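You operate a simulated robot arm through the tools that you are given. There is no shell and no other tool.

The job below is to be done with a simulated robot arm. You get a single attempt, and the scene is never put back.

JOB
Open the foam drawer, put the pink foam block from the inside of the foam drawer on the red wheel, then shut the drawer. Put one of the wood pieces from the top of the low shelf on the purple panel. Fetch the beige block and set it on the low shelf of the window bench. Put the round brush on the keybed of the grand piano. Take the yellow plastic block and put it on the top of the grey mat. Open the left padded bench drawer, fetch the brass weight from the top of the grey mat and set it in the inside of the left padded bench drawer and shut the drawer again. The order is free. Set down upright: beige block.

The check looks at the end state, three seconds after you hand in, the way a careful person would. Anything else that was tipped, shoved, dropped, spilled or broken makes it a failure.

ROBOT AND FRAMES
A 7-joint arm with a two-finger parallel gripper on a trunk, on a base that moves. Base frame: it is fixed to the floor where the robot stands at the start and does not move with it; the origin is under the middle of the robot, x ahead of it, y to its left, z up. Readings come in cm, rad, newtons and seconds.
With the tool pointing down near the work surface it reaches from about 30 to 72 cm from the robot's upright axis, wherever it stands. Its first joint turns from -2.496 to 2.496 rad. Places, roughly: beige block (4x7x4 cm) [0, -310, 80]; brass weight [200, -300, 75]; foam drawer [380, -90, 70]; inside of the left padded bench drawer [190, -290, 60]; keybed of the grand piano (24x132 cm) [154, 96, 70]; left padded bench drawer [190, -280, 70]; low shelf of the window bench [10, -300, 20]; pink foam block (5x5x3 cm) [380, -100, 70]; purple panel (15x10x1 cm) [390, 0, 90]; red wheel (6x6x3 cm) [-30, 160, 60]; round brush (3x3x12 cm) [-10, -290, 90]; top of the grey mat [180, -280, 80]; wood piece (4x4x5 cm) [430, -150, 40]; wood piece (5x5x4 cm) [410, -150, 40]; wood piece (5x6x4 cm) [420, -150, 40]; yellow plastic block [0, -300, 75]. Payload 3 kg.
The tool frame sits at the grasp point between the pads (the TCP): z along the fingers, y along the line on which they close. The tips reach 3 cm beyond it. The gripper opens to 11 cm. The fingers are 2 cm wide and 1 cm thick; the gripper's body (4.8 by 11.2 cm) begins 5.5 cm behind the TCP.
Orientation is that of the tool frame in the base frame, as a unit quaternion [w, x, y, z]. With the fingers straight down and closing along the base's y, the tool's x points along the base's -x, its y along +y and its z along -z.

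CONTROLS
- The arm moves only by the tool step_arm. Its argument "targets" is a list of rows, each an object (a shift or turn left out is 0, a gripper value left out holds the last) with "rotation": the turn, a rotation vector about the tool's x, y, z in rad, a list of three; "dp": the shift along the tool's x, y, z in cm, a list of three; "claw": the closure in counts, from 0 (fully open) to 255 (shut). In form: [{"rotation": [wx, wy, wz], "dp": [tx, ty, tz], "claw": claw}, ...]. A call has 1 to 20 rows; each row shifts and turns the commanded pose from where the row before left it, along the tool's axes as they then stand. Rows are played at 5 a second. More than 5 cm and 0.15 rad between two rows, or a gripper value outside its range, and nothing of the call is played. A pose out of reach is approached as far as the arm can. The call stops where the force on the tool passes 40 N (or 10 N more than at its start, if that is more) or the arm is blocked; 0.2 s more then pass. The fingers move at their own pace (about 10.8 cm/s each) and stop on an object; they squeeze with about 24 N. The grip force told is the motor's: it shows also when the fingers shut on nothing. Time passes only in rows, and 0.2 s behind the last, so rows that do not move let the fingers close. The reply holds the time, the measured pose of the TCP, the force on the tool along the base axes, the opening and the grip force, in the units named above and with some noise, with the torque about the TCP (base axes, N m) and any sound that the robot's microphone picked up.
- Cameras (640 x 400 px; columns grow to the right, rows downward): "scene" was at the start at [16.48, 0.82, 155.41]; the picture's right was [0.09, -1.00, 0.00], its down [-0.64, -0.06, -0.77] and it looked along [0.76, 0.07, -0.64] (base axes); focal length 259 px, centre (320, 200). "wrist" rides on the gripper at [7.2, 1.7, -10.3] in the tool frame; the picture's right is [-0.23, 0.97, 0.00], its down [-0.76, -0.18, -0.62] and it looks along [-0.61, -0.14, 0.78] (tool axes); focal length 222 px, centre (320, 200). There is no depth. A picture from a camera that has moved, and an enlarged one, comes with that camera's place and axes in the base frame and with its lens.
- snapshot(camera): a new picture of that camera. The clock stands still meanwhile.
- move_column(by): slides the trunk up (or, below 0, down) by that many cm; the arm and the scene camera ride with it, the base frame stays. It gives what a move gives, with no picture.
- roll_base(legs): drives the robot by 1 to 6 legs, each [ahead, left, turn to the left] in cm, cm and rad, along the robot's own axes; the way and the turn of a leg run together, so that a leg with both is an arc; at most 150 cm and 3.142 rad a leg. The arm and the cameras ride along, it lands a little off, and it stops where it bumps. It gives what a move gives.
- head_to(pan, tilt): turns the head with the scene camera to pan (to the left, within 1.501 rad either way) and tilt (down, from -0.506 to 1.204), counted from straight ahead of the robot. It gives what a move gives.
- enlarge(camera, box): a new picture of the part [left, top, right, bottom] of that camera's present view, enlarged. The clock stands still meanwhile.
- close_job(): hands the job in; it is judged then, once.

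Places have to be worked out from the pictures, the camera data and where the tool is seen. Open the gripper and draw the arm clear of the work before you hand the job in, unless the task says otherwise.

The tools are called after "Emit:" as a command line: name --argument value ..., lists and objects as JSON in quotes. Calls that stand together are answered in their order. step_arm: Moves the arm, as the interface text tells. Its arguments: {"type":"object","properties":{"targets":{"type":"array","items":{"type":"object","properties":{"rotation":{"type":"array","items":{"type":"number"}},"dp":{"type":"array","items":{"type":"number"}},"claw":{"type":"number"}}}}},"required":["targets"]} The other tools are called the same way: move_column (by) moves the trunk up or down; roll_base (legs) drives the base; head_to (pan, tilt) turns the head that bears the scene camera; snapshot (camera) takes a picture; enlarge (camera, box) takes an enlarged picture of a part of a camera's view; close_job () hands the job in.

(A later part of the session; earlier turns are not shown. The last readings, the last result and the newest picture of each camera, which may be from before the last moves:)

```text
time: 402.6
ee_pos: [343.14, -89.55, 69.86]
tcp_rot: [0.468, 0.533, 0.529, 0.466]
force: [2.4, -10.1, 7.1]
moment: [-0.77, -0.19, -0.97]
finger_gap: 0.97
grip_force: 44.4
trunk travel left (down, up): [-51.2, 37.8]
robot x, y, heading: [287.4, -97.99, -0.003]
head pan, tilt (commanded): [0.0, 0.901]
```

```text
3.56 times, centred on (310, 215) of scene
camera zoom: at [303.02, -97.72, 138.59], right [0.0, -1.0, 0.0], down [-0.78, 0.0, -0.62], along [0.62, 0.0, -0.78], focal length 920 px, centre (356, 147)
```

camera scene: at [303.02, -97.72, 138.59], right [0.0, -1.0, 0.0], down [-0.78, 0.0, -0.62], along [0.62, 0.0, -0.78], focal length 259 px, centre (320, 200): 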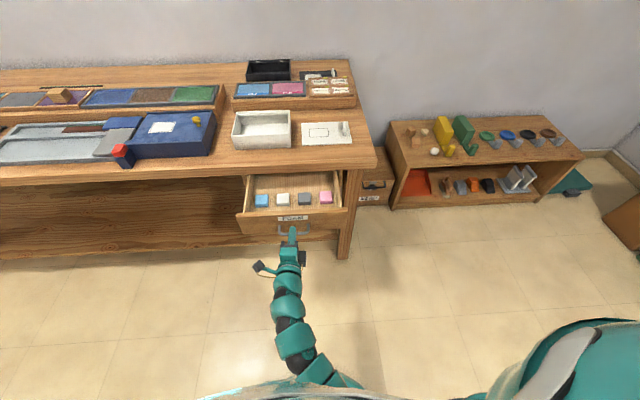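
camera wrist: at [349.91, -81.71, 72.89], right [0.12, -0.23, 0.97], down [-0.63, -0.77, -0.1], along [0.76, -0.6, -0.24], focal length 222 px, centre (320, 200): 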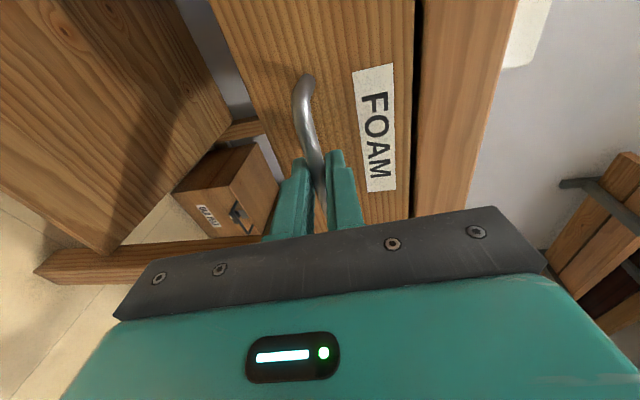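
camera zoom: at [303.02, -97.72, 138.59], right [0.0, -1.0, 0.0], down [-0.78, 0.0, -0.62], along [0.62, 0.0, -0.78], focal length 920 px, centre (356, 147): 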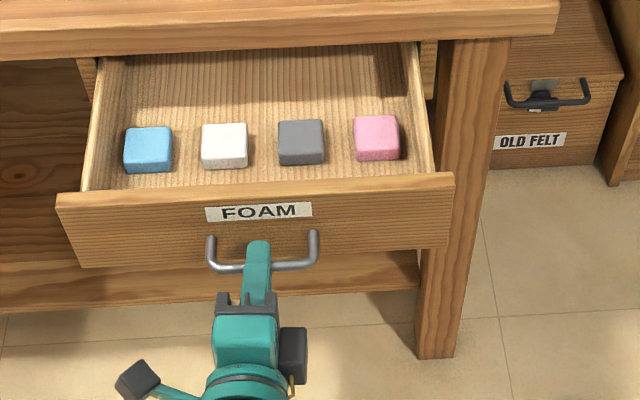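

The pink foam is the rightmost of four, close to the bench edge and right wall. I relieve side load and pull the drawer a further 7 cm for better access.

Emit:
step_arm --targets '[{"dp": [-0.3, 0, 0]}, {}]'

Emit:
roll_base --legs '[[-4, 0, 0]]'

Emit:
roll_base --legs '[[-3, 0, 0]]'

Emit:
enlarge --camera "scene" --box '[220, 160, 400, 270]'

```text
time: 403.2
ee_pos: [343.09, -89.46, 69.89]
tcp_rot: [0.467, 0.532, 0.529, 0.467]
force: [1.2, -0.9, 7.9]
moment: [-0.61, -0.13, 0.03]
finger_gap: 0.94
grip_force: 44.8
trunk travel left (down, up): [-51.2, 37.8]
robot x, y, heading: [287.47, -97.88, -0.004]
head pan, tilt (commanded): [0.0, 0.901]
```

```text
time: 404.1
ee_pos: [339.15, -89.81, 69.95]
tcp_rot: [0.468, 0.533, 0.529, 0.466]
force: [-1.0, -12.2, 8.8]
moment: [-0.68, -0.19, -0.4]
finger_gap: 0.96
grip_force: 45.0
trunk travel left (down, up): [-51.2, 37.8]
robot x, y, heading: [283.51, -98.07, -0.004]
head pan, tilt (commanded): [0.0, 0.901]
```

```text
time: 404.9
ee_pos: [336.28, -89.96, 69.95]
tcp_rot: [0.469, 0.533, 0.528, 0.465]
force: [0.0, -16.0, 7.3]
moment: [-0.77, -0.18, -0.71]
finger_gap: 0.96
grip_force: 44.7
trunk travel left (down, up): [-51.2, 37.8]
robot x, y, heading: [280.6, -97.68, -0.002]
head pan, tilt (commanded): [0.0, 0.901]
```

```text
3.56 times, centred on (310, 215) of scene
camera zoom: at [295.97, -97.78, 138.59], right [0.0, -1.0, 0.0], down [-0.78, 0.0, -0.62], along [0.62, 0.0, -0.78], focal length 920 px, centre (356, 147)
```

zoom: 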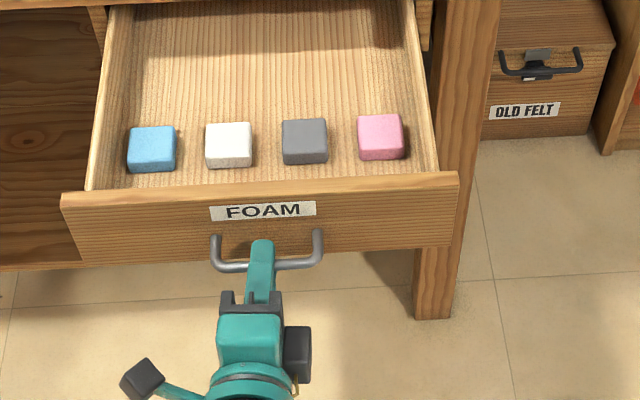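

The drawer is open 24 cm. Releasing the handle, backing away, raising, and turning the tool down (this gives closing along x, as needed).

Emit:
step_arm --targets '[{"claw": 128}, {"claw": 128}, {"claw": 128}, {}]'

Emit:
roll_base --legs '[[-14, 0, 0]]'

Emit:
move_column --by 33

Emit:
step_arm --targets '[{"rotation": [0.143, 0, 0]}, {"rotation": [0.143, 0, 0]}, {"rotation": [0.143, 0, 0]}, {"rotation": [0.143, 0, 0]}, {"rotation": [0.143, 0, 0]}, {"rotation": [0.143, 0, 0]}, {"rotation": [0.143, 0, 0]}, {"rotation": [0.143, 0, 0]}, {"rotation": [0.143, 0, 0]}, {"rotation": [0.143, 0, 0]}, {"claw": 80}, {}]'

Emit:
snapshot --camera "scene"

```text
time: 405.9
ee_pos: [336.2, -89.93, 69.88]
tcp_rot: [0.47, 0.534, 0.528, 0.465]
force: [-0.4, -0.4, -0.8]
moment: [0.01, 0.02, -0.01]
finger_gap: 5.51
grip_force: 0.1
trunk travel left (down, up): [-51.2, 37.8]
robot x, y, heading: [281.02, -97.59, -0.001]
head pan, tilt (commanded): [0.0, 0.901]
```

```text
time: 407.2
ee_pos: [322.24, -89.77, 69.8]
tcp_rot: [0.469, 0.533, 0.529, 0.465]
force: [0.9, -0.2, -0.1]
moment: [0.0, 0.0, -0.04]
finger_gap: 5.5
grip_force: 0.1
trunk travel left (down, up): [-51.2, 37.8]
robot x, y, heading: [266.48, -98.16, -0.001]
head pan, tilt (commanded): [0.0, 0.901]
```

```text
time: 410.5
ee_pos: [322.25, -89.89, 102.8]
tcp_rot: [0.469, 0.534, 0.528, 0.465]
force: [-0.4, 0.7, -0.5]
moment: [-0.02, 0.03, -0.02]
finger_gap: 5.46
grip_force: 0.0
trunk travel left (down, up): [-84.2, 4.8]
robot x, y, heading: [266.55, -97.62, -0.005]
head pan, tilt (commanded): [0.0, 0.901]
```

```text
time: 413.1
ee_pos: [322.42, -89.88, 102.85]
tcp_rot: [0.004, 0.711, 0.703, 0.005]
force: [-0.1, 0.4, 0.7]
moment: [-0.01, 0.03, 0.03]
finger_gap: 7.56
grip_force: 0.0
trunk travel left (down, up): [-84.2, 4.8]
robot x, y, heading: [266.51, -97.48, -0.002]
head pan, tilt (commanded): [0.0, 0.901]
```

```text
taken
camera scene: at [282.16, -97.62, 171.57], right [0.0, -1.0, 0.0], down [-0.78, 0.0, -0.62], along [0.62, 0.0, -0.78], focal length 259 px, centre (320, 200)
```

scene: 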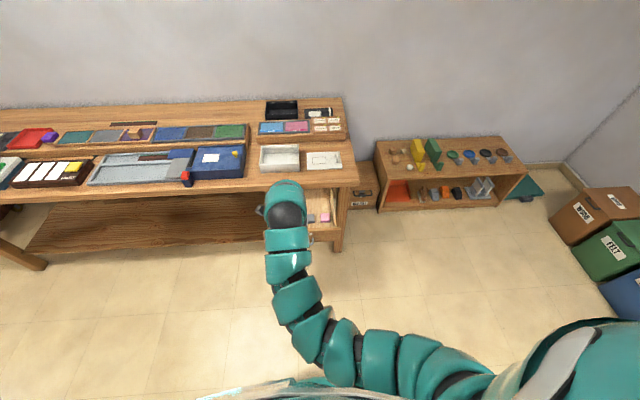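

Moving over the pink block: forward 31 cm and right 10.4 cm (high above the drawer), then looking down.

Emit:
roll_base --legs '[[0, -10.4, 0], [30, 0, 0]]'

Emit:
snapshot --camera "wrist"

Emit:
snapshot --camera "scene"

```text
time: 415.9
ee_pos: [351.74, -100.76, 102.81]
tcp_rot: [0.003, 0.711, 0.703, 0.004]
force: [-0.2, -0.4, 0.7]
moment: [-0.01, 0.02, 0.04]
finger_gap: 7.54
grip_force: 0.1
trunk travel left (down, up): [-84.2, 4.8]
robot x, y, heading: [296.12, -107.86, -0.008]
head pan, tilt (commanded): [0.0, 0.901]
```

```text
taken
camera wrist: at [353.38, -93.47, 113.14], right [0.97, -0.24, 0.01], down [-0.2, -0.76, 0.62], along [-0.14, -0.61, -0.78], focal length 222 px, centre (320, 200)
```

wrist: 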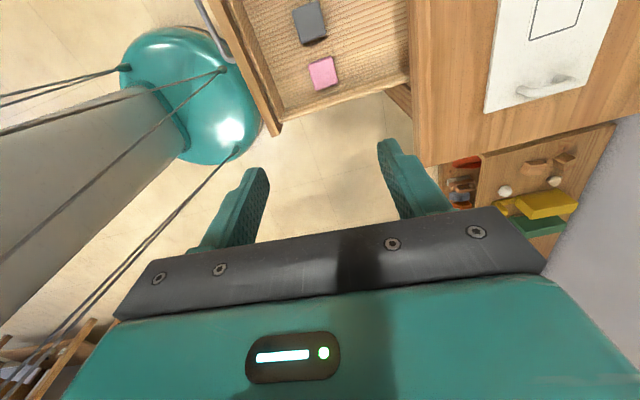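

```text
taken
camera scene: at [311.55, -108.27, 171.56], right [-0.01, -1.0, 0.0], down [-0.78, 0.01, -0.62], along [0.62, 0.0, -0.78], focal length 259 px, centre (320, 200)
```

scene: 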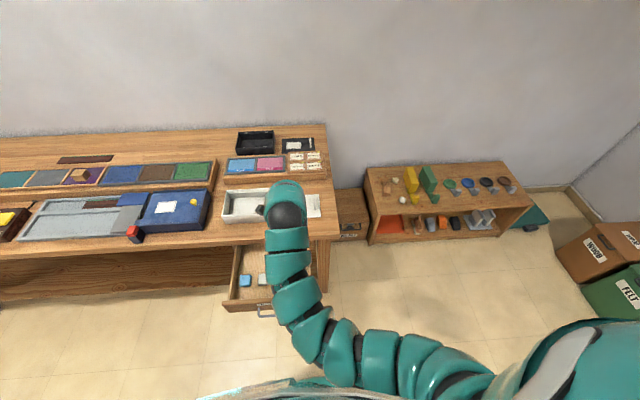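

Pink block at ≈(352.3,-100.2), right beneath the gripper. Lowering 22 cm and rechecking alignment.

Emit:
move_column --by -20

Emit:
snapshot --camera "wrist"

Emit:
enlarge --camera "wrist" --box '[220, 0, 420, 170]'

```text
time: 418.1
ee_pos: [351.6, -100.64, 82.89]
tcp_rot: [0.006, 0.712, 0.702, 0.005]
force: [-0.2, -0.7, 0.6]
moment: [0.02, 0.0, 0.01]
finger_gap: 7.53
grip_force: 0.1
trunk travel left (down, up): [-64.2, 24.8]
robot x, y, heading: [295.73, -108.32, -0.006]
head pan, tilt (commanded): [0.0, 0.901]
```

```text
taken
camera wrist: at [353.29, -93.47, 93.19], right [0.97, -0.24, 0.01], down [-0.2, -0.76, 0.62], along [-0.14, -0.61, -0.78], focal length 222 px, centre (320, 200)
```

wrist: 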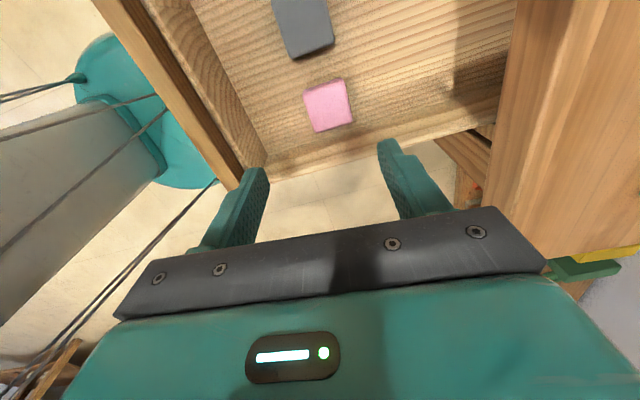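

```text
2.35 times, centred on (320, 85) of wrist
camera zoom: at [353.29, -93.47, 93.19], right [0.97, -0.24, 0.01], down [-0.2, -0.76, 0.62], along [-0.14, -0.61, -0.78], focal length 523 px, centre (320, 471)
```

zoom: 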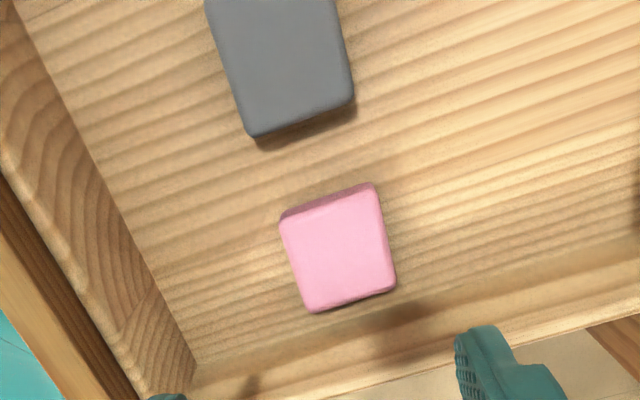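

Pink block is axis-aligned at about (352.7,-100.6). Shifting +1 cm in x and lowering stepwise.

Emit:
step_arm --targets '[{"dp": [0, 1.0, 0]}, {}]'

Emit:
move_column --by -9

Emit:
snapshot --camera "wrist"

```text
time: 418.6
ee_pos: [352.63, -100.72, 82.84]
tcp_rot: [0.004, 0.712, 0.702, 0.005]
force: [0.1, 0.0, 0.1]
moment: [-0.01, 0.0, 0.06]
finger_gap: 7.56
grip_force: 0.1
trunk travel left (down, up): [-64.2, 24.8]
robot x, y, heading: [296.05, -108.22, -0.009]
head pan, tilt (commanded): [0.0, 0.901]
```

```text
time: 419.9
ee_pos: [352.64, -100.69, 73.77]
tcp_rot: [0.005, 0.712, 0.702, 0.005]
force: [0.1, -0.4, -0.4]
moment: [-0.05, 0.01, 0.01]
finger_gap: 7.57
grip_force: 0.1
trunk travel left (down, up): [-55.2, 33.8]
robot x, y, heading: [295.74, -108.35, -0.006]
head pan, tilt (commanded): [0.0, 0.901]
```

```text
taken
camera wrist: at [354.27, -93.51, 84.17], right [0.97, -0.24, 0.01], down [-0.2, -0.76, 0.62], along [-0.14, -0.61, -0.78], focal length 222 px, centre (320, 200)
```

wrist: 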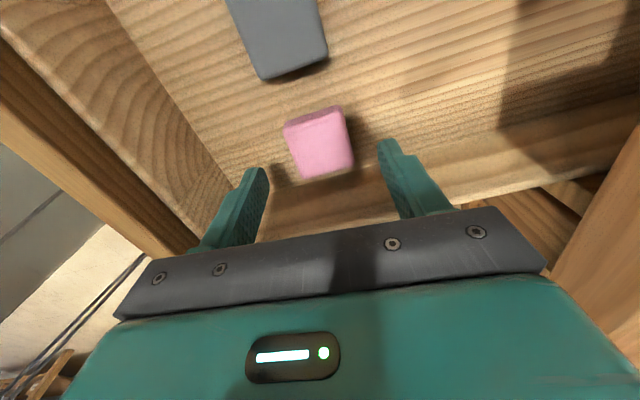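

Aligned; foam top ≈68.5. Lowering 3.5 cm then small steps to just above the drawer floor.

Emit:
move_column --by -3.5

Emit:
step_arm --targets '[{"dp": [0, 0, 0.4]}, {"dp": [0, 0, 0.4]}, {}]'

Emit:
snapshot --camera "wrist"

```text
time: 420.7
ee_pos: [352.57, -100.73, 70.55]
tcp_rot: [0.005, 0.712, 0.702, 0.006]
force: [-0.1, -1.0, 17.9]
moment: [-0.04, 0.82, 0.02]
finger_gap: 7.55
grip_force: 0.6
trunk travel left (down, up): [-51.7, 37.3]
robot x, y, heading: [295.76, -108.19, -0.007]
head pan, tilt (commanded): [0.0, 0.901]
```

```text
time: 421.1
ee_pos: [352.81, -100.73, 70.45]
tcp_rot: [0.007, 0.713, 0.701, 0.009]
force: [1.6, -1.5, 25.0]
moment: [-0.16, 1.08, 0.01]
finger_gap: 7.47
grip_force: 0.0
trunk travel left (down, up): [-51.7, 37.3]
robot x, y, heading: [295.65, -107.98, -0.01]
head pan, tilt (commanded): [0.0, 0.901]
stopped in row 2: the force on the tool passed its limit at 47 N (the readings are from after the stop); the commanded pose is now the measured one
```

```text
taken
camera wrist: at [354.39, -93.57, 80.87], right [0.97, -0.24, 0.02], down [-0.2, -0.76, 0.62], along [-0.13, -0.6, -0.79], focal length 222 px, centre (320, 200)
```

wrist: 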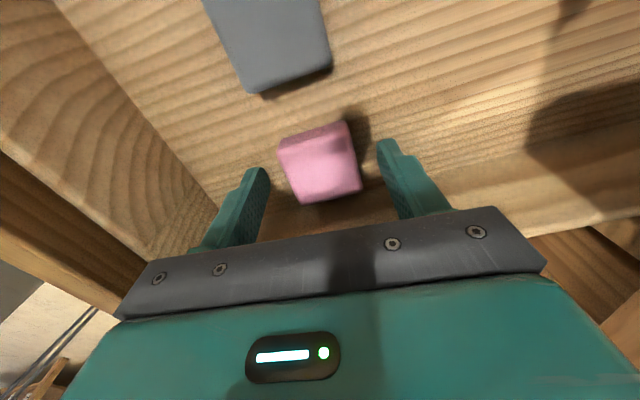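

Front fingertip touches the drawer floor (z≈67.5). Lifting 0.4 cm and closing on the pink foam.

Emit:
step_arm --targets '[{"dp": [0, 0, -0.4]}, {}, {"claw": 180}, {"claw": 255}, {"claw": 255}, {"claw": 255}, {}]'

Emit:
snapshot --camera "wrist"

```text
time: 422.7
ee_pos: [352.72, -100.65, 70.52]
tcp_rot: [0.005, 0.712, 0.702, 0.007]
force: [-0.1, -0.4, -0.5]
moment: [0.03, -0.01, 0.01]
finger_gap: 4.16
grip_force: 23.5
trunk travel left (down, up): [-51.7, 37.3]
robot x, y, heading: [295.64, -108.4, -0.009]
head pan, tilt (commanded): [0.0, 0.901]
```

```text
taken
camera wrist: at [354.36, -93.54, 80.96], right [0.97, -0.24, 0.02], down [-0.2, -0.76, 0.62], along [-0.14, -0.6, -0.79], focal length 222 px, centre (320, 200)
```

wrist: 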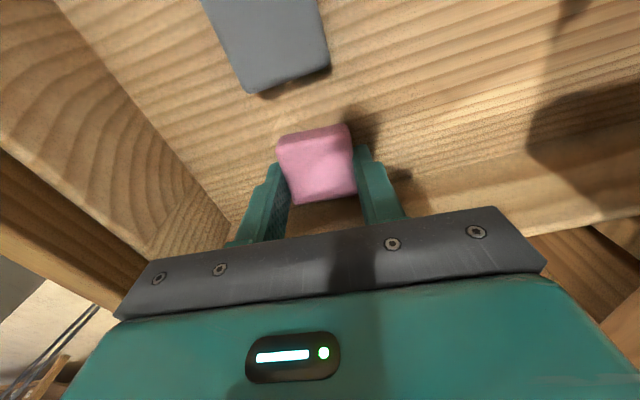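

Pink foam gripped (4.2 cm). I lift it clear, back off, and — still holding the foam flush with the fingertips — will reorient to push the drawer shut.

Emit:
move_column --by 31

Emit:
snapshot --camera "wrist"

Emit:
roll_base --legs '[[-35, 0, 0.008]]'

Emit:
step_arm --targets '[{"rotation": [0, 0, -0.143]}, {"rotation": [0, 0, -0.143]}, {"rotation": [0, 0, -0.143]}, {"rotation": [0, 0, -0.143]}, {"rotation": [0, 0, -0.143]}, {"rotation": [0, 0, -0.143]}, {"rotation": [0, 0, -0.143]}, {"rotation": [0, 0, -0.143]}, {"rotation": [0, 0, -0.143]}, {"rotation": [0, 0, -0.143]}, {"rotation": [0, 0, -0.141]}, {}]'

Emit:
step_arm --targets '[{"rotation": [0, -0.143, 0]}, {"rotation": [0, -0.143, 0]}, {"rotation": [0, -0.143, 0]}, {"rotation": [0, -0.143, 0]}, {"rotation": [0, -0.143, 0]}, {"rotation": [0, -0.143, 0]}, {"rotation": [0, -0.143, 0]}, {"rotation": [0, -0.143, 0]}, {"rotation": [0, -0.143, 0]}, {"rotation": [0, -0.143, 0]}, {}]'

```text
time: 425.8
ee_pos: [352.67, -100.72, 101.74]
tcp_rot: [0.006, 0.711, 0.703, 0.006]
force: [0.1, 0.2, -0.5]
moment: [-0.01, -0.02, 0.03]
finger_gap: 4.16
grip_force: 24.5
trunk travel left (down, up): [-82.7, 6.3]
robot x, y, heading: [295.8, -107.89, -0.012]
head pan, tilt (commanded): [0.0, 0.901]
```

```text
taken
camera wrist: at [354.36, -93.55, 111.96], right [0.97, -0.24, 0.02], down [-0.2, -0.76, 0.62], along [-0.14, -0.6, -0.79], focal length 222 px, centre (320, 200)
```

wrist: 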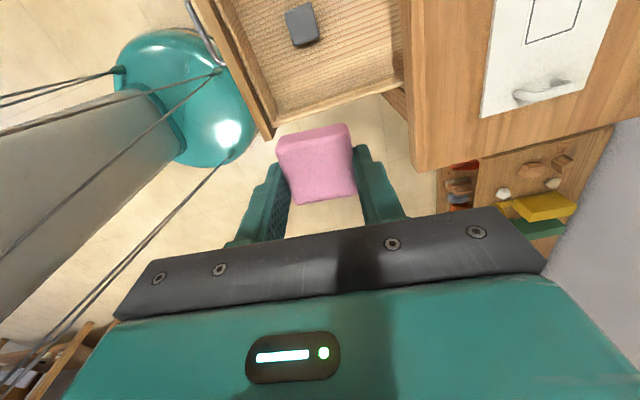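

```text
time: 428.1
ee_pos: [317.36, -100.28, 101.58]
tcp_rot: [0.006, 0.711, 0.703, 0.006]
force: [0.0, 0.0, -0.4]
moment: [-0.01, 0.01, 0.0]
finger_gap: 4.19
grip_force: 24.1
trunk travel left (down, up): [-82.7, 6.3]
robot x, y, heading: [260.67, -107.87, -0.002]
head pan, tilt (commanded): [0.0, 0.901]
```

```text
time: 430.7
ee_pos: [317.41, -100.31, 101.63]
tcp_rot: [0.009, 0.005, 1.0, 0.001]
force: [-0.3, 0.3, -0.8]
moment: [-0.02, -0.01, 0.02]
finger_gap: 4.16
grip_force: 23.4
trunk travel left (down, up): [-82.7, 6.3]
robot x, y, heading: [260.59, -107.89, -0.002]
head pan, tilt (commanded): [0.0, 0.901]
```

```text
time: 433.1
ee_pos: [317.35, -100.29, 101.59]
tcp_rot: [0.664, 0.005, 0.748, -0.003]
force: [0.7, 0.0, -0.7]
moment: [0.01, 0.01, -0.01]
finger_gap: 4.17
grip_force: 24.7
trunk travel left (down, up): [-82.7, 6.3]
robot x, y, heading: [260.71, -108.12, -0.004]
head pan, tilt (commanded): [0.0, 0.901]
```

Lowering to push height (z≈72) and moving slightly left, so the fingertips meet the drawer front beside the handle.

Emit:
move_column --by -29.3

Emit:
roll_base --legs '[[0, 1.4, 0.003], [14, 0, 0]]'

Emit:
snapshot --camera "scene"

Emit:
snapshot --camera "wrist"

```text
time: 436.0
ee_pos: [317.29, -100.37, 72.39]
tcp_rot: [0.661, 0.005, 0.75, -0.003]
force: [-0.5, 0.5, 0.6]
moment: [-0.01, -0.03, 0.01]
finger_gap: 4.15
grip_force: 24.3
trunk travel left (down, up): [-53.4, 35.6]
robot x, y, heading: [260.39, -107.96, -0.0]
head pan, tilt (commanded): [0.0, 0.901]
```

```text
time: 437.7
ee_pos: [331.55, -98.83, 72.33]
tcp_rot: [0.662, 0.004, 0.75, -0.003]
force: [0.5, 0.1, -0.3]
moment: [-0.01, -0.01, -0.01]
finger_gap: 4.15
grip_force: 24.1
trunk travel left (down, up): [-53.4, 35.6]
robot x, y, heading: [274.53, -106.61, -0.001]
head pan, tilt (commanded): [0.0, 0.901]
```

```text
taken
camera scene: at [290.31, -106.61, 140.77], right [0.0, -1.0, 0.0], down [-0.78, 0.0, -0.62], along [0.62, 0.0, -0.78], focal length 259 px, centre (320, 200)
```

scene: 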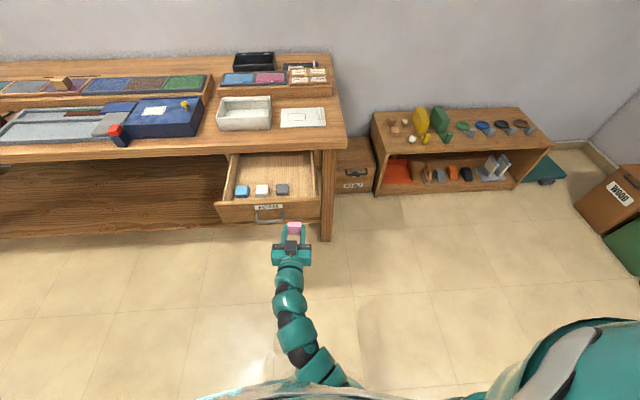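

```text
taken
camera wrist: at [320.42, -97.09, 66.36], right [0.04, 0.97, 0.23], down [-0.53, -0.17, 0.83], along [0.85, -0.15, 0.51], focal length 222 px, centre (320, 200)
```

wrist: 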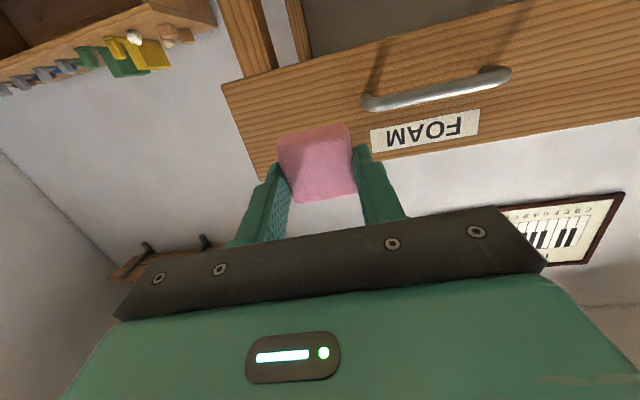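

The foam and fingertips face the drawer front right of the handle. Driving forward 26 cm in steps to push it in.

Emit:
roll_base --legs '[[10, 0, 0]]'

Emit:
snapshot --camera "wrist"

Emit:
roll_base --legs '[[16, 0, 0]]'

Emit:
snapshot --camera "wrist"

Emit:
snapshot --camera "scene"

```text
time: 438.9
ee_pos: [341.55, -98.83, 72.29]
tcp_rot: [0.662, 0.004, 0.75, -0.003]
force: [0.4, -0.3, 0.1]
moment: [-0.04, -0.01, 0.0]
finger_gap: 4.17
grip_force: 23.7
trunk travel left (down, up): [-53.4, 35.6]
robot x, y, heading: [284.92, -106.81, -0.0]
head pan, tilt (commanded): [0.0, 0.901]
```

```text
taken
camera wrist: at [330.42, -97.06, 66.36], right [0.04, 0.97, 0.23], down [-0.53, -0.17, 0.83], along [0.85, -0.15, 0.5], focal length 222 px, centre (320, 200)
```

wrist: 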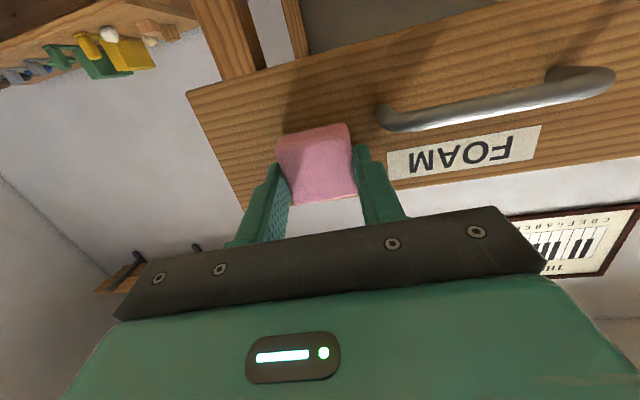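

```text
time: 440.2
ee_pos: [357.03, -98.87, 72.37]
tcp_rot: [0.662, 0.004, 0.75, -0.003]
force: [-0.8, -0.1, 0.9]
moment: [0.0, -0.01, -0.02]
finger_gap: 4.15
grip_force: 23.7
trunk travel left (down, up): [-53.4, 35.6]
robot x, y, heading: [299.97, -106.68, -0.005]
head pan, tilt (commanded): [0.0, 0.901]
```

```text
taken
camera wrist: at [345.95, -97.1, 66.37], right [0.04, 0.97, 0.23], down [-0.53, -0.17, 0.83], along [0.85, -0.15, 0.51], focal length 222 px, centre (320, 200)
```

wrist: 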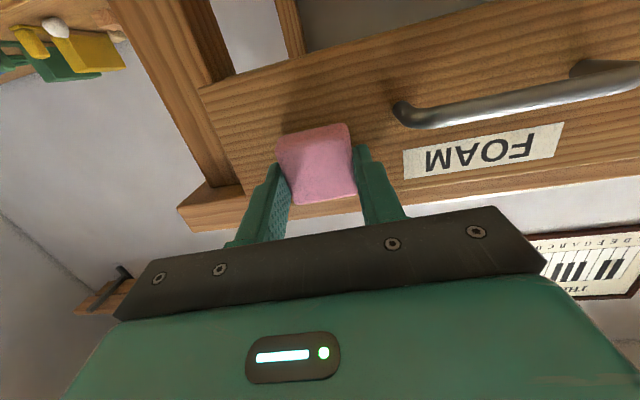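

```text
taken
camera scene: at [315.85, -106.63, 140.77], right [0.0, -1.0, 0.0], down [-0.78, 0.0, -0.62], along [0.62, 0.0, -0.78], focal length 259 px, centre (320, 200)
```

scene: 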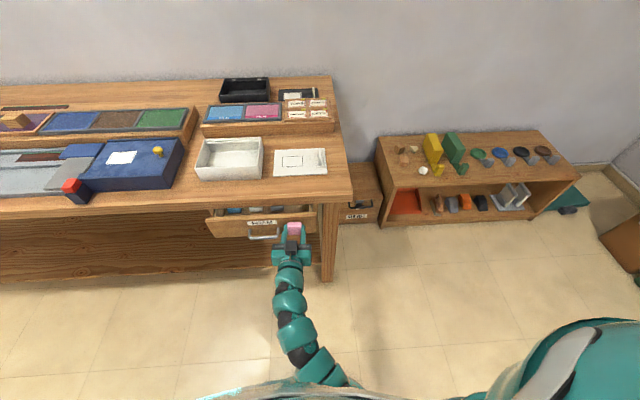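

About 4 cm still open. Driving 2.5 cm more, then finishing with gentle arm pushes.

Emit:
roll_base --legs '[[2.5, 0, 0]]'

Emit:
step_arm --targets '[{"dp": [0, 0, 0.4]}, {"dp": [0, 0, 0.4]}, {"dp": [0, 0, 0.4]}, {}]'

Emit:
snapshot --camera "wrist"

Emit:
enlarge --camera "scene" --box '[180, 180, 380, 290]'

```text
time: 441.1
ee_pos: [359.58, -98.85, 72.37]
tcp_rot: [0.662, 0.004, 0.75, -0.002]
force: [0.8, 0.3, 0.2]
moment: [0.0, -0.03, -0.04]
finger_gap: 4.17
grip_force: 23.4
trunk travel left (down, up): [-53.4, 35.6]
robot x, y, heading: [302.96, -106.85, 0.001]
head pan, tilt (commanded): [0.0, 0.901]
```

```text
time: 442.1
ee_pos: [360.66, -98.81, 72.19]
tcp_rot: [0.662, 0.005, 0.749, -0.002]
force: [0.4, 0.5, 0.2]
moment: [0.02, 0.01, 0.02]
finger_gap: 4.15
grip_force: 24.3
trunk travel left (down, up): [-53.4, 35.6]
robot x, y, heading: [302.74, -106.44, -0.001]
head pan, tilt (commanded): [0.0, 0.901]
```

```text
taken
camera wrist: at [349.58, -97.09, 66.24], right [0.04, 0.97, 0.23], down [-0.53, -0.18, 0.83], along [0.85, -0.15, 0.51], focal length 222 px, centre (320, 200)
```

wrist: 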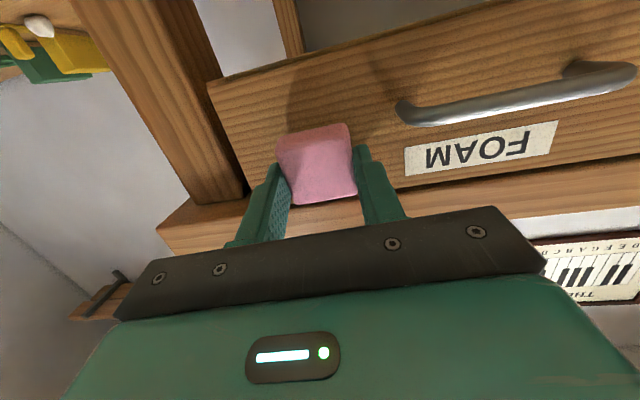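

```text
3.20 times, centred on (280, 235) of scene
camera zoom: at [318.25, -106.64, 140.78], right [0.0, -1.0, 0.0], down [-0.78, 0.0, -0.62], along [0.62, 0.0, -0.78], focal length 828 px, centre (448, 88)
```

zoom: 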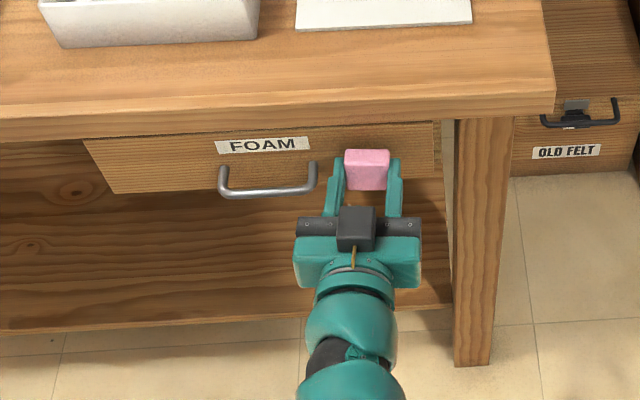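

Nearly flush but no stop force yet; pushing further in small steps.

Emit:
step_arm --targets '[{"dp": [0, 0, 0.3]}, {"dp": [0, 0, 0.3]}, {"dp": [0, 0, 0.3]}, {}]'

Emit:
step_arm --targets '[{"dp": [0, 0, 0.3]}, {"dp": [0, 0, 0.3]}, {"dp": [0, 0, 0.3]}, {}]'

```text
time: 443.1
ee_pos: [361.59, -98.96, 71.98]
tcp_rot: [0.662, 0.004, 0.75, -0.003]
force: [0.1, -0.3, -0.1]
moment: [-0.03, 0.0, -0.01]
finger_gap: 4.16
grip_force: 24.5
trunk travel left (down, up): [-53.4, 35.6]
robot x, y, heading: [302.88, -106.54, -0.002]
head pan, tilt (commanded): [0.0, 0.901]
```

```text
time: 443.8
ee_pos: [361.72, -98.88, 71.96]
tcp_rot: [0.662, 0.002, 0.75, -0.001]
force: [-26.5, -7.3, 10.3]
moment: [0.39, -0.53, 0.51]
finger_gap: 4.13
grip_force: 23.6
trunk travel left (down, up): [-53.4, 35.6]
robot x, y, heading: [302.86, -106.71, -0.0]
head pan, tilt (commanded): [0.0, 0.901]
stopped in row 3: the force on the tool passed its limit at 46 N (the readings are from after the stop); the commanded pose is now the measured one
```

Firm stop at x≈361.7: the drawer is shut. Backing off and verifying.

Emit:
step_arm --targets '[{"dp": [0, 0, -2]}, {"dp": [0, 0, -3]}, {"dp": [0, 0, -3]}, {}]'

Emit:
roll_base --legs '[[-25, 0, 0]]'

Emit:
enlarge --camera "scene" --box '[180, 120, 380, 245]'

Emit:
snapshot --camera "wrist"

```text
time: 444.8
ee_pos: [354.14, -98.68, 72.77]
tcp_rot: [0.661, 0.003, 0.751, -0.002]
force: [0.3, 0.7, -0.7]
moment: [0.01, 0.0, -0.02]
finger_gap: 4.16
grip_force: 23.6
trunk travel left (down, up): [-53.4, 35.6]
robot x, y, heading: [302.25, -106.69, -0.007]
head pan, tilt (commanded): [0.0, 0.901]
```

```text
time: 446.6
ee_pos: [328.9, -98.95, 72.74]
tcp_rot: [0.66, 0.005, 0.751, -0.004]
force: [-0.2, 0.9, -0.6]
moment: [-0.03, -0.01, 0.01]
finger_gap: 4.14
grip_force: 23.6
trunk travel left (down, up): [-53.4, 35.6]
robot x, y, heading: [277.24, -106.39, -0.005]
head pan, tilt (commanded): [0.0, 0.901]
```

```text
3.20 times, centred on (280, 182) of scene
camera zoom: at [292.82, -106.64, 140.78], right [-0.01, -1.0, 0.0], down [-0.78, 0.01, -0.62], along [0.62, 0.0, -0.78], focal length 828 px, centre (448, 256)
```

zoom: 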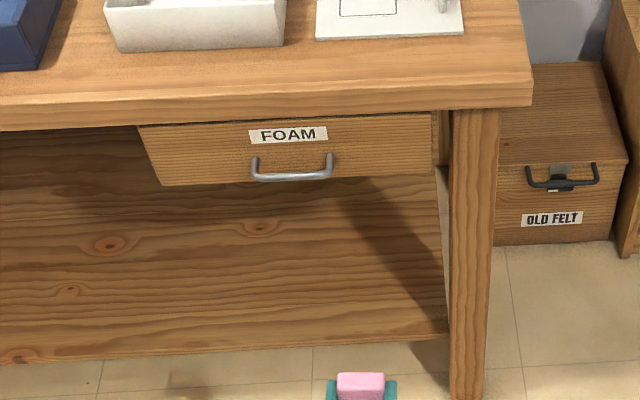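

```text
taken
camera wrist: at [317.73, -97.18, 66.86], right [0.04, 0.97, 0.23], down [-0.52, -0.17, 0.83], along [0.85, -0.15, 0.5], focal length 222 px, centre (320, 200)
```

wrist: 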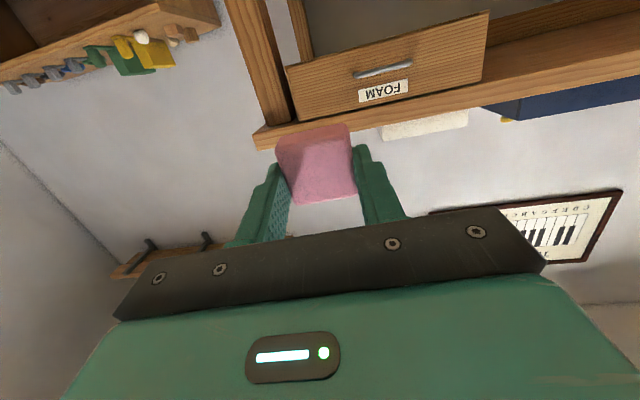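

The foam drawer is shut and the pink foam is still held. I turn the tool down again, raise, and drive around the piano's tail toward the red wheel table.

Emit:
move_column --by 30

Emit:
step_arm --targets '[{"rotation": [0, 0.143, 0]}, {"rotation": [0, 0.143, 0]}, {"rotation": [0, 0.143, 0]}, {"rotation": [0, 0.143, 0]}, {"rotation": [0, 0.143, 0]}, {"rotation": [0, 0.143, 0]}, {"rotation": [0, 0.143, 0]}, {"rotation": [0, 0.143, 0]}, {"rotation": [0, 0.143, 0]}, {"rotation": [0, 0.143, 0]}, {}]'

Emit:
snapshot --camera "wrist"

Emit:
roll_base --legs '[[-10, -65, 0], [0, 0, 1.574]]'

Emit:
head_to --pan 1.2 --tilt 0.6

Emit:
snapshot --camera "scene"

```text
time: 449.6
ee_pos: [328.92, -98.85, 102.81]
tcp_rot: [0.661, 0.005, 0.751, -0.004]
force: [-0.2, -0.1, 0.5]
moment: [-0.03, 0.05, -0.01]
finger_gap: 4.19
grip_force: 23.9
trunk travel left (down, up): [-83.4, 5.6]
robot x, y, heading: [277.67, -106.75, -0.009]
head pan, tilt (commanded): [0.0, 0.901]
```

```text
time: 452.0
ee_pos: [328.79, -98.97, 102.59]
tcp_rot: [0.009, 0.006, 1.0, 0.0]
force: [0.5, -0.1, -1.4]
moment: [-0.02, 0.0, 0.03]
finger_gap: 4.17
grip_force: 24.5
trunk travel left (down, up): [-83.4, 5.6]
robot x, y, heading: [277.19, -106.26, -0.01]
head pan, tilt (commanded): [0.0, 0.901]
```

```text
taken
camera wrist: at [321.45, -97.27, 112.89], right [0.24, 0.97, 0.0], down [0.75, -0.19, 0.64], along [0.62, -0.15, -0.77], focal length 222 px, centre (320, 200)
```

wrist: 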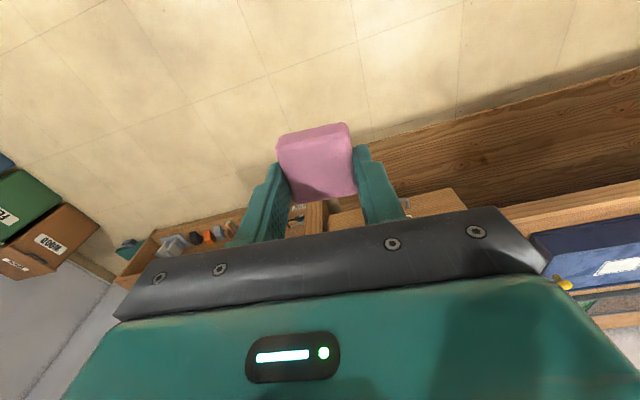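

```text
time: 459.4
ee_pos: [259.85, -119.59, 102.61]
tcp_rot: [0.006, -0.699, 0.716, 0.006]
force: [0.7, -0.5, 0.8]
moment: [0.0, 0.0, -0.07]
finger_gap: 4.14
grip_force: 24.5
trunk travel left (down, up): [-83.4, 5.6]
robot x, y, heading: [266.95, -171.11, 1.554]
head pan, tilt (commanded): [0.0, 0.901]
```

```text
time: 460.8
ee_pos: [259.82, -119.52, 102.63]
tcp_rot: [0.007, -0.698, 0.716, 0.007]
force: [0.1, 0.2, 0.3]
moment: [0.02, -0.04, -0.02]
finger_gap: 4.2
grip_force: 23.6
trunk travel left (down, up): [-83.4, 5.6]
robot x, y, heading: [266.91, -171.31, 1.552]
head pan, tilt (commanded): [1.201, 0.6]
```

```text
taken
camera scene: at [258.85, -159.72, 173.25], right [0.38, 0.93, 0.0], down [0.52, -0.21, -0.82], along [-0.76, 0.31, -0.57], focal length 259 px, centre (320, 200)
```

scene: 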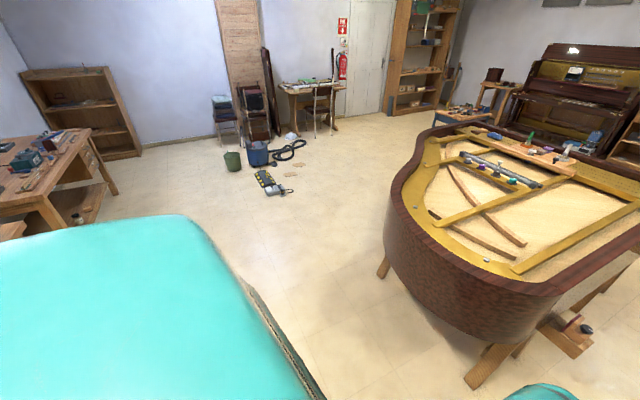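

Clear floor to the west. Correcting heading and strafing left along y≈-171 to x≈45.

Emit:
roll_base --legs '[[0, 75, 0.019], [0, 75, 0], [0, 72, 0]]'

Emit:
head_to --pan 0.3 --tilt 0.6

Emit:
snapshot --camera "scene"

```text
time: 472.1
ee_pos: [35.87, -119.97, 102.69]
tcp_rot: [-0.006, 0.708, -0.706, -0.007]
force: [0.1, 0.1, -1.0]
moment: [0.03, 0.0, 0.01]
finger_gap: 4.16
grip_force: 24.0
trunk travel left (down, up): [-83.4, 5.6]
robot x, y, heading: [44.14, -171.12, 1.576]
head pan, tilt (commanded): [1.201, 0.6]
```

```text
time: 473.3
ee_pos: [36.01, -119.95, 102.65]
tcp_rot: [0.007, -0.707, 0.707, 0.007]
force: [-0.8, 1.1, 0.1]
moment: [0.02, 0.03, -0.04]
finger_gap: 4.18
grip_force: 24.5
trunk travel left (down, up): [-83.4, 5.6]
robot x, y, heading: [44.15, -171.65, 1.574]
head pan, tilt (commanded): [0.3, 0.6]
```

```text
taken
camera scene: at [41.47, -154.88, 173.25], right [0.95, 0.3, 0.0], down [0.17, -0.54, -0.83], along [-0.25, 0.79, -0.56], focal length 259 px, centre (320, 200)
```

scene: 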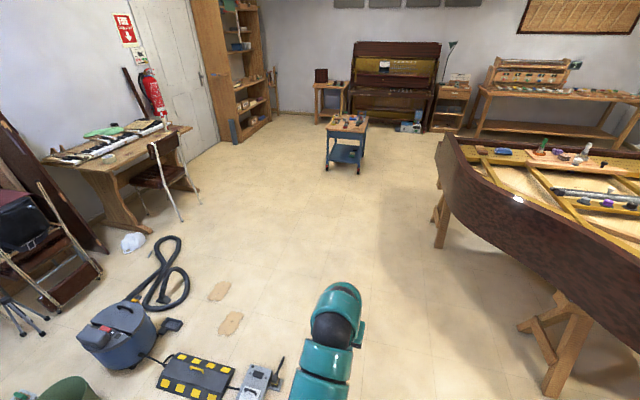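

Excellent view: the path north is free and the work table is ahead. Driving north to y≈40, then looking at the table.

Emit:
roll_base --legs '[[110, 0, 0], [100, 0, 0]]'

Emit:
roll_base --legs '[[0, 65, 0]]'

Emit:
head_to --pan 0.0 --tilt 0.7

Emit:
snapshot --camera "scene"

Emit:
enlarge --camera "scene" --box '[200, 120, 440, 270]'

```text
time: 483.8
ee_pos: [28.44, 91.35, 102.71]
tcp_rot: [-0.006, 0.724, -0.69, -0.007]
force: [-0.4, -0.3, -0.2]
moment: [0.01, 0.0, -0.02]
finger_gap: 4.17
grip_force: 24.4
trunk travel left (down, up): [-83.4, 5.6]
robot x, y, heading: [38.87, 40.61, 1.618]
head pan, tilt (commanded): [0.3, 0.6]
```

```text
time: 487.5
ee_pos: [-37.82, 87.75, 102.65]
tcp_rot: [-0.006, 0.723, -0.69, -0.007]
force: [-0.6, 0.1, -0.4]
moment: [0.0, 0.01, 0.01]
finger_gap: 4.19
grip_force: 23.4
trunk travel left (down, up): [-83.4, 5.6]
robot x, y, heading: [-27.25, 37.0, 1.627]
head pan, tilt (commanded): [0.3, 0.6]
```

```text
time: 488.3
ee_pos: [-37.74, 87.86, 102.68]
tcp_rot: [-0.007, 0.724, -0.69, -0.008]
force: [-0.3, -0.4, 0.1]
moment: [0.0, -0.01, -0.02]
finger_gap: 4.17
grip_force: 24.1
trunk travel left (down, up): [-83.4, 5.6]
robot x, y, heading: [-26.94, 36.86, 1.627]
head pan, tilt (commanded): [0.0, 0.7]
```

```text
taken
camera scene: at [-27.98, 53.47, 172.39], right [1.0, 0.05, 0.0], down [0.03, -0.64, -0.77], along [-0.04, 0.76, -0.64], focal length 259 px, centre (320, 200)
```

scene: 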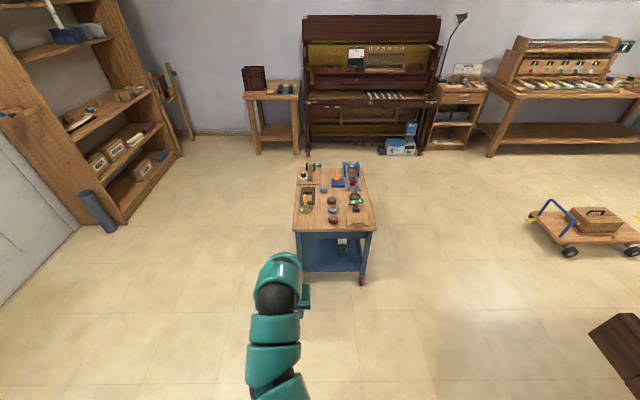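

```text
2.67 times, centred on (320, 195) of scene
camera zoom: at [-27.98, 53.47, 172.39], right [1.0, 0.05, 0.0], down [0.03, -0.64, -0.77], along [-0.04, 0.76, -0.64], focal length 690 px, centre (320, 213)
```

zoom: 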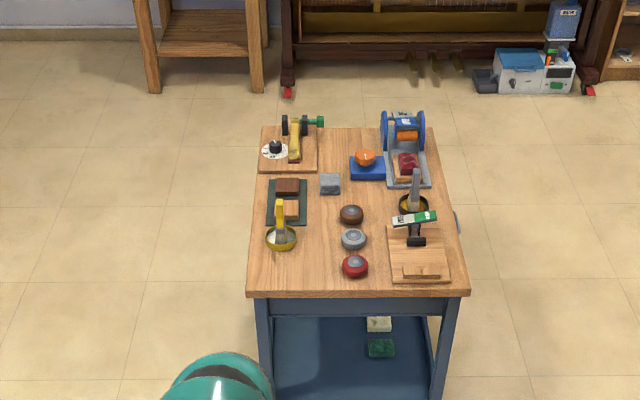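

The table is a cart on casters (mustn't be bumped); the red wheel is at its front centre, about (-27,165). I correct heading, shift right and approach to see it with the wrist camera.

Emit:
roll_base --legs '[[0, 7, -0.056], [40, 0, 0]]'

Emit:
snapshot --camera "wrist"

Emit:
snapshot --camera "scene"

```text
time: 491.4
ee_pos: [-41.28, 128.39, 102.61]
tcp_rot: [0.005, -0.702, 0.712, 0.006]
force: [-0.8, 0.5, 0.1]
moment: [0.02, 0.01, 0.0]
finger_gap: 4.16
grip_force: 24.6
trunk travel left (down, up): [-83.4, 5.6]
robot x, y, heading: [-33.73, 76.41, 1.566]
head pan, tilt (commanded): [0.0, 0.7]
```

```text
taken
camera wrist: at [-43.08, 120.87, 112.82], right [-0.97, 0.24, 0.0], down [0.19, 0.75, 0.64], along [0.15, 0.62, -0.77], focal length 222 px, centre (320, 200)
```

wrist: 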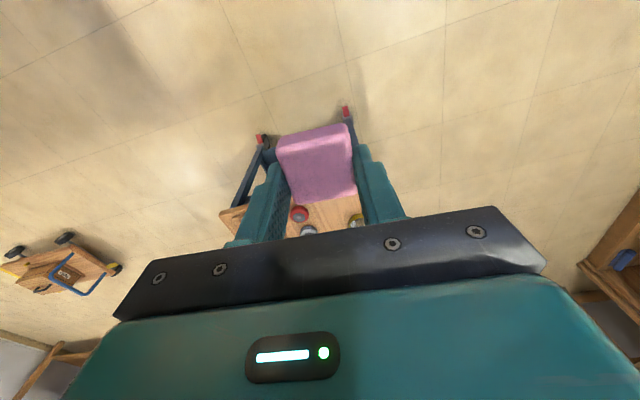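

```text
taken
camera scene: at [-33.65, 93.4, 172.38], right [1.0, -0.01, 0.0], down [-0.01, -0.64, -0.76], along [0.01, 0.76, -0.64], focal length 259 px, centre (320, 200)
```

scene: 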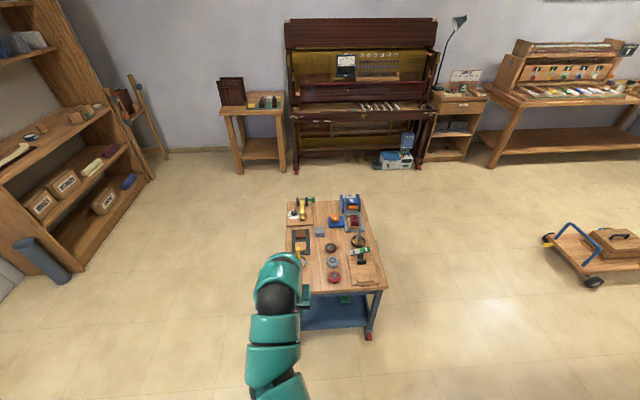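

I strafed the wrong way; the wheel is to the right. Zooming for precise wheel position.

Emit:
enlarge --camera "scene" --box '[270, 190, 400, 300]'

```text
3.64 times, centred on (335, 245) of scene
camera zoom: at [-33.65, 93.4, 172.38], right [1.0, -0.01, 0.0], down [-0.01, -0.64, -0.76], along [0.01, 0.76, -0.64], focal length 941 px, centre (266, 36)
```

zoom: 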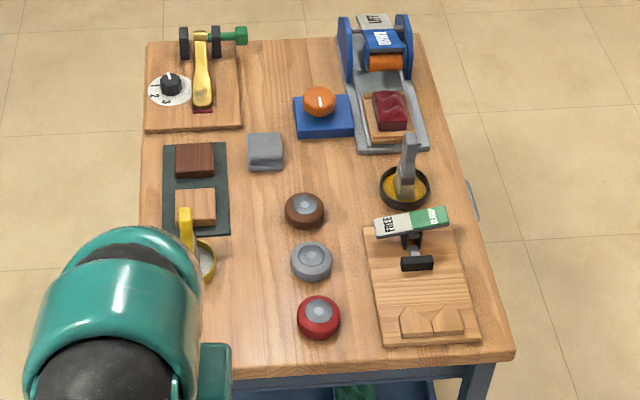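

Red wheel centre ≈(-26.3,166.8) with a flat grey hub on top at z≈62.7. Moving right 15 cm and forward 24 cm, then extending.

Emit:
roll_base --legs '[[0, -15, 0.004], [24, 0, 0]]'

Emit:
step_arm --targets '[{"dp": [-3.5, 0, 0]}, {"dp": [-3.5, 0, 0]}, {}]'

Emit:
snapshot --camera "wrist"

Emit:
snapshot --camera "scene"

```text
time: 494.1
ee_pos: [-26.34, 151.97, 102.59]
tcp_rot: [0.005, -0.704, 0.71, 0.006]
force: [-0.2, -0.8, 0.5]
moment: [-0.04, -0.01, 0.01]
finger_gap: 4.2
grip_force: 24.3
trunk travel left (down, up): [-83.4, 5.6]
robot x, y, heading: [-18.43, 100.23, 1.568]
head pan, tilt (commanded): [0.0, 0.7]
```

```text
time: 494.9
ee_pos: [-26.3, 158.82, 102.88]
tcp_rot: [0.006, -0.704, 0.71, 0.007]
force: [-0.7, -1.4, 0.6]
moment: [0.0, 0.01, 0.0]
finger_gap: 4.17
grip_force: 23.9
trunk travel left (down, up): [-83.4, 5.6]
robot x, y, heading: [-18.43, 100.58, 1.567]
head pan, tilt (commanded): [0.0, 0.7]
```

```text
taken
camera wrist: at [-28.05, 151.4, 113.15], right [-0.97, 0.24, 0.01], down [0.19, 0.75, 0.64], along [0.15, 0.62, -0.77], focal length 222 px, centre (320, 200)
```

wrist: 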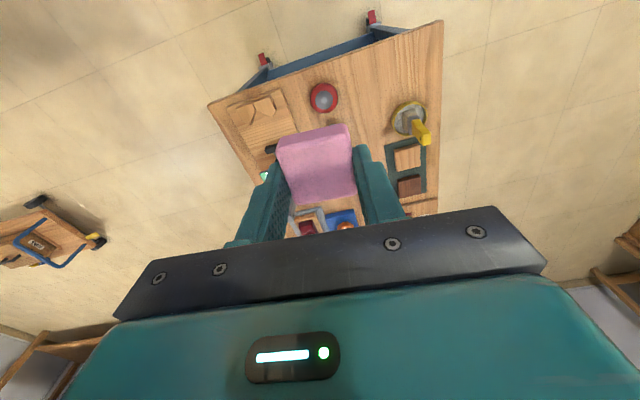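

```text
taken
camera scene: at [-18.5, 116.81, 172.4], right [1.0, 0.0, 0.0], down [0.0, -0.64, -0.77], along [0.0, 0.77, -0.64], focal length 259 px, centre (320, 200)
```

scene: 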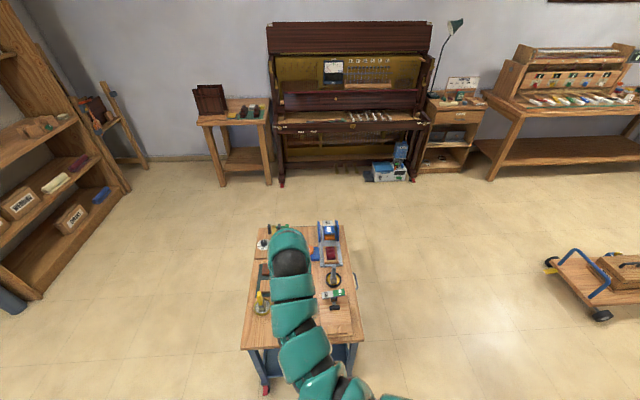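

The wheel is visible just before the foam in the wrist view. Lowering 20 cm here (still short of the wheel) for a precise fix.

Emit:
move_column --by -20

Emit:
snapshot --camera "wrist"

Emit:
enlarge --camera "wrist" --box '[240, 40, 440, 165]'

```text
time: 497.1
ee_pos: [-26.39, 158.84, 83.03]
tcp_rot: [0.006, -0.704, 0.71, 0.007]
force: [0.2, 0.5, 0.0]
moment: [-0.03, 0.02, 0.0]
finger_gap: 4.13
grip_force: 23.9
trunk travel left (down, up): [-63.4, 25.6]
robot x, y, heading: [-18.56, 100.53, 1.565]
head pan, tilt (commanded): [0.0, 0.7]
```

```text
taken
camera wrist: at [-28.03, 151.43, 93.15], right [-0.97, 0.24, 0.01], down [0.18, 0.75, 0.64], along [0.15, 0.62, -0.77], focal length 222 px, centre (320, 200)
```

wrist: 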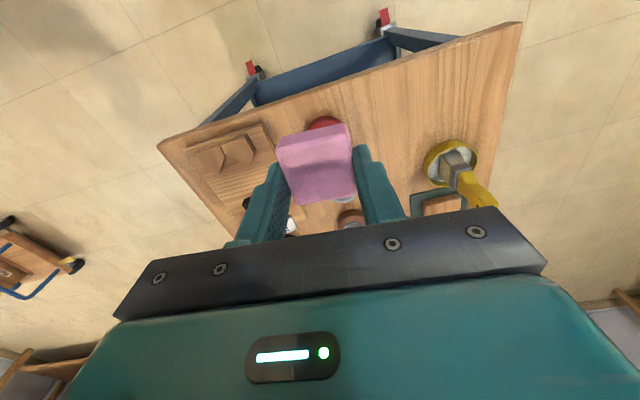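

```text
3.20 times, centred on (340, 102) of wrist
camera zoom: at [-28.03, 151.43, 93.15], right [-0.97, 0.24, 0.01], down [0.18, 0.75, 0.64], along [0.15, 0.62, -0.77], focal length 711 px, centre (256, 512)
```

zoom: 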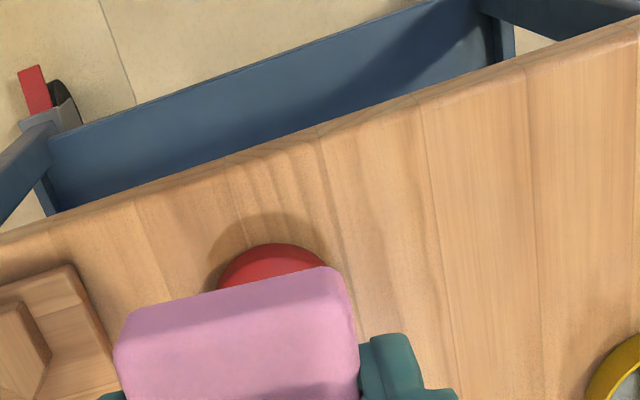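

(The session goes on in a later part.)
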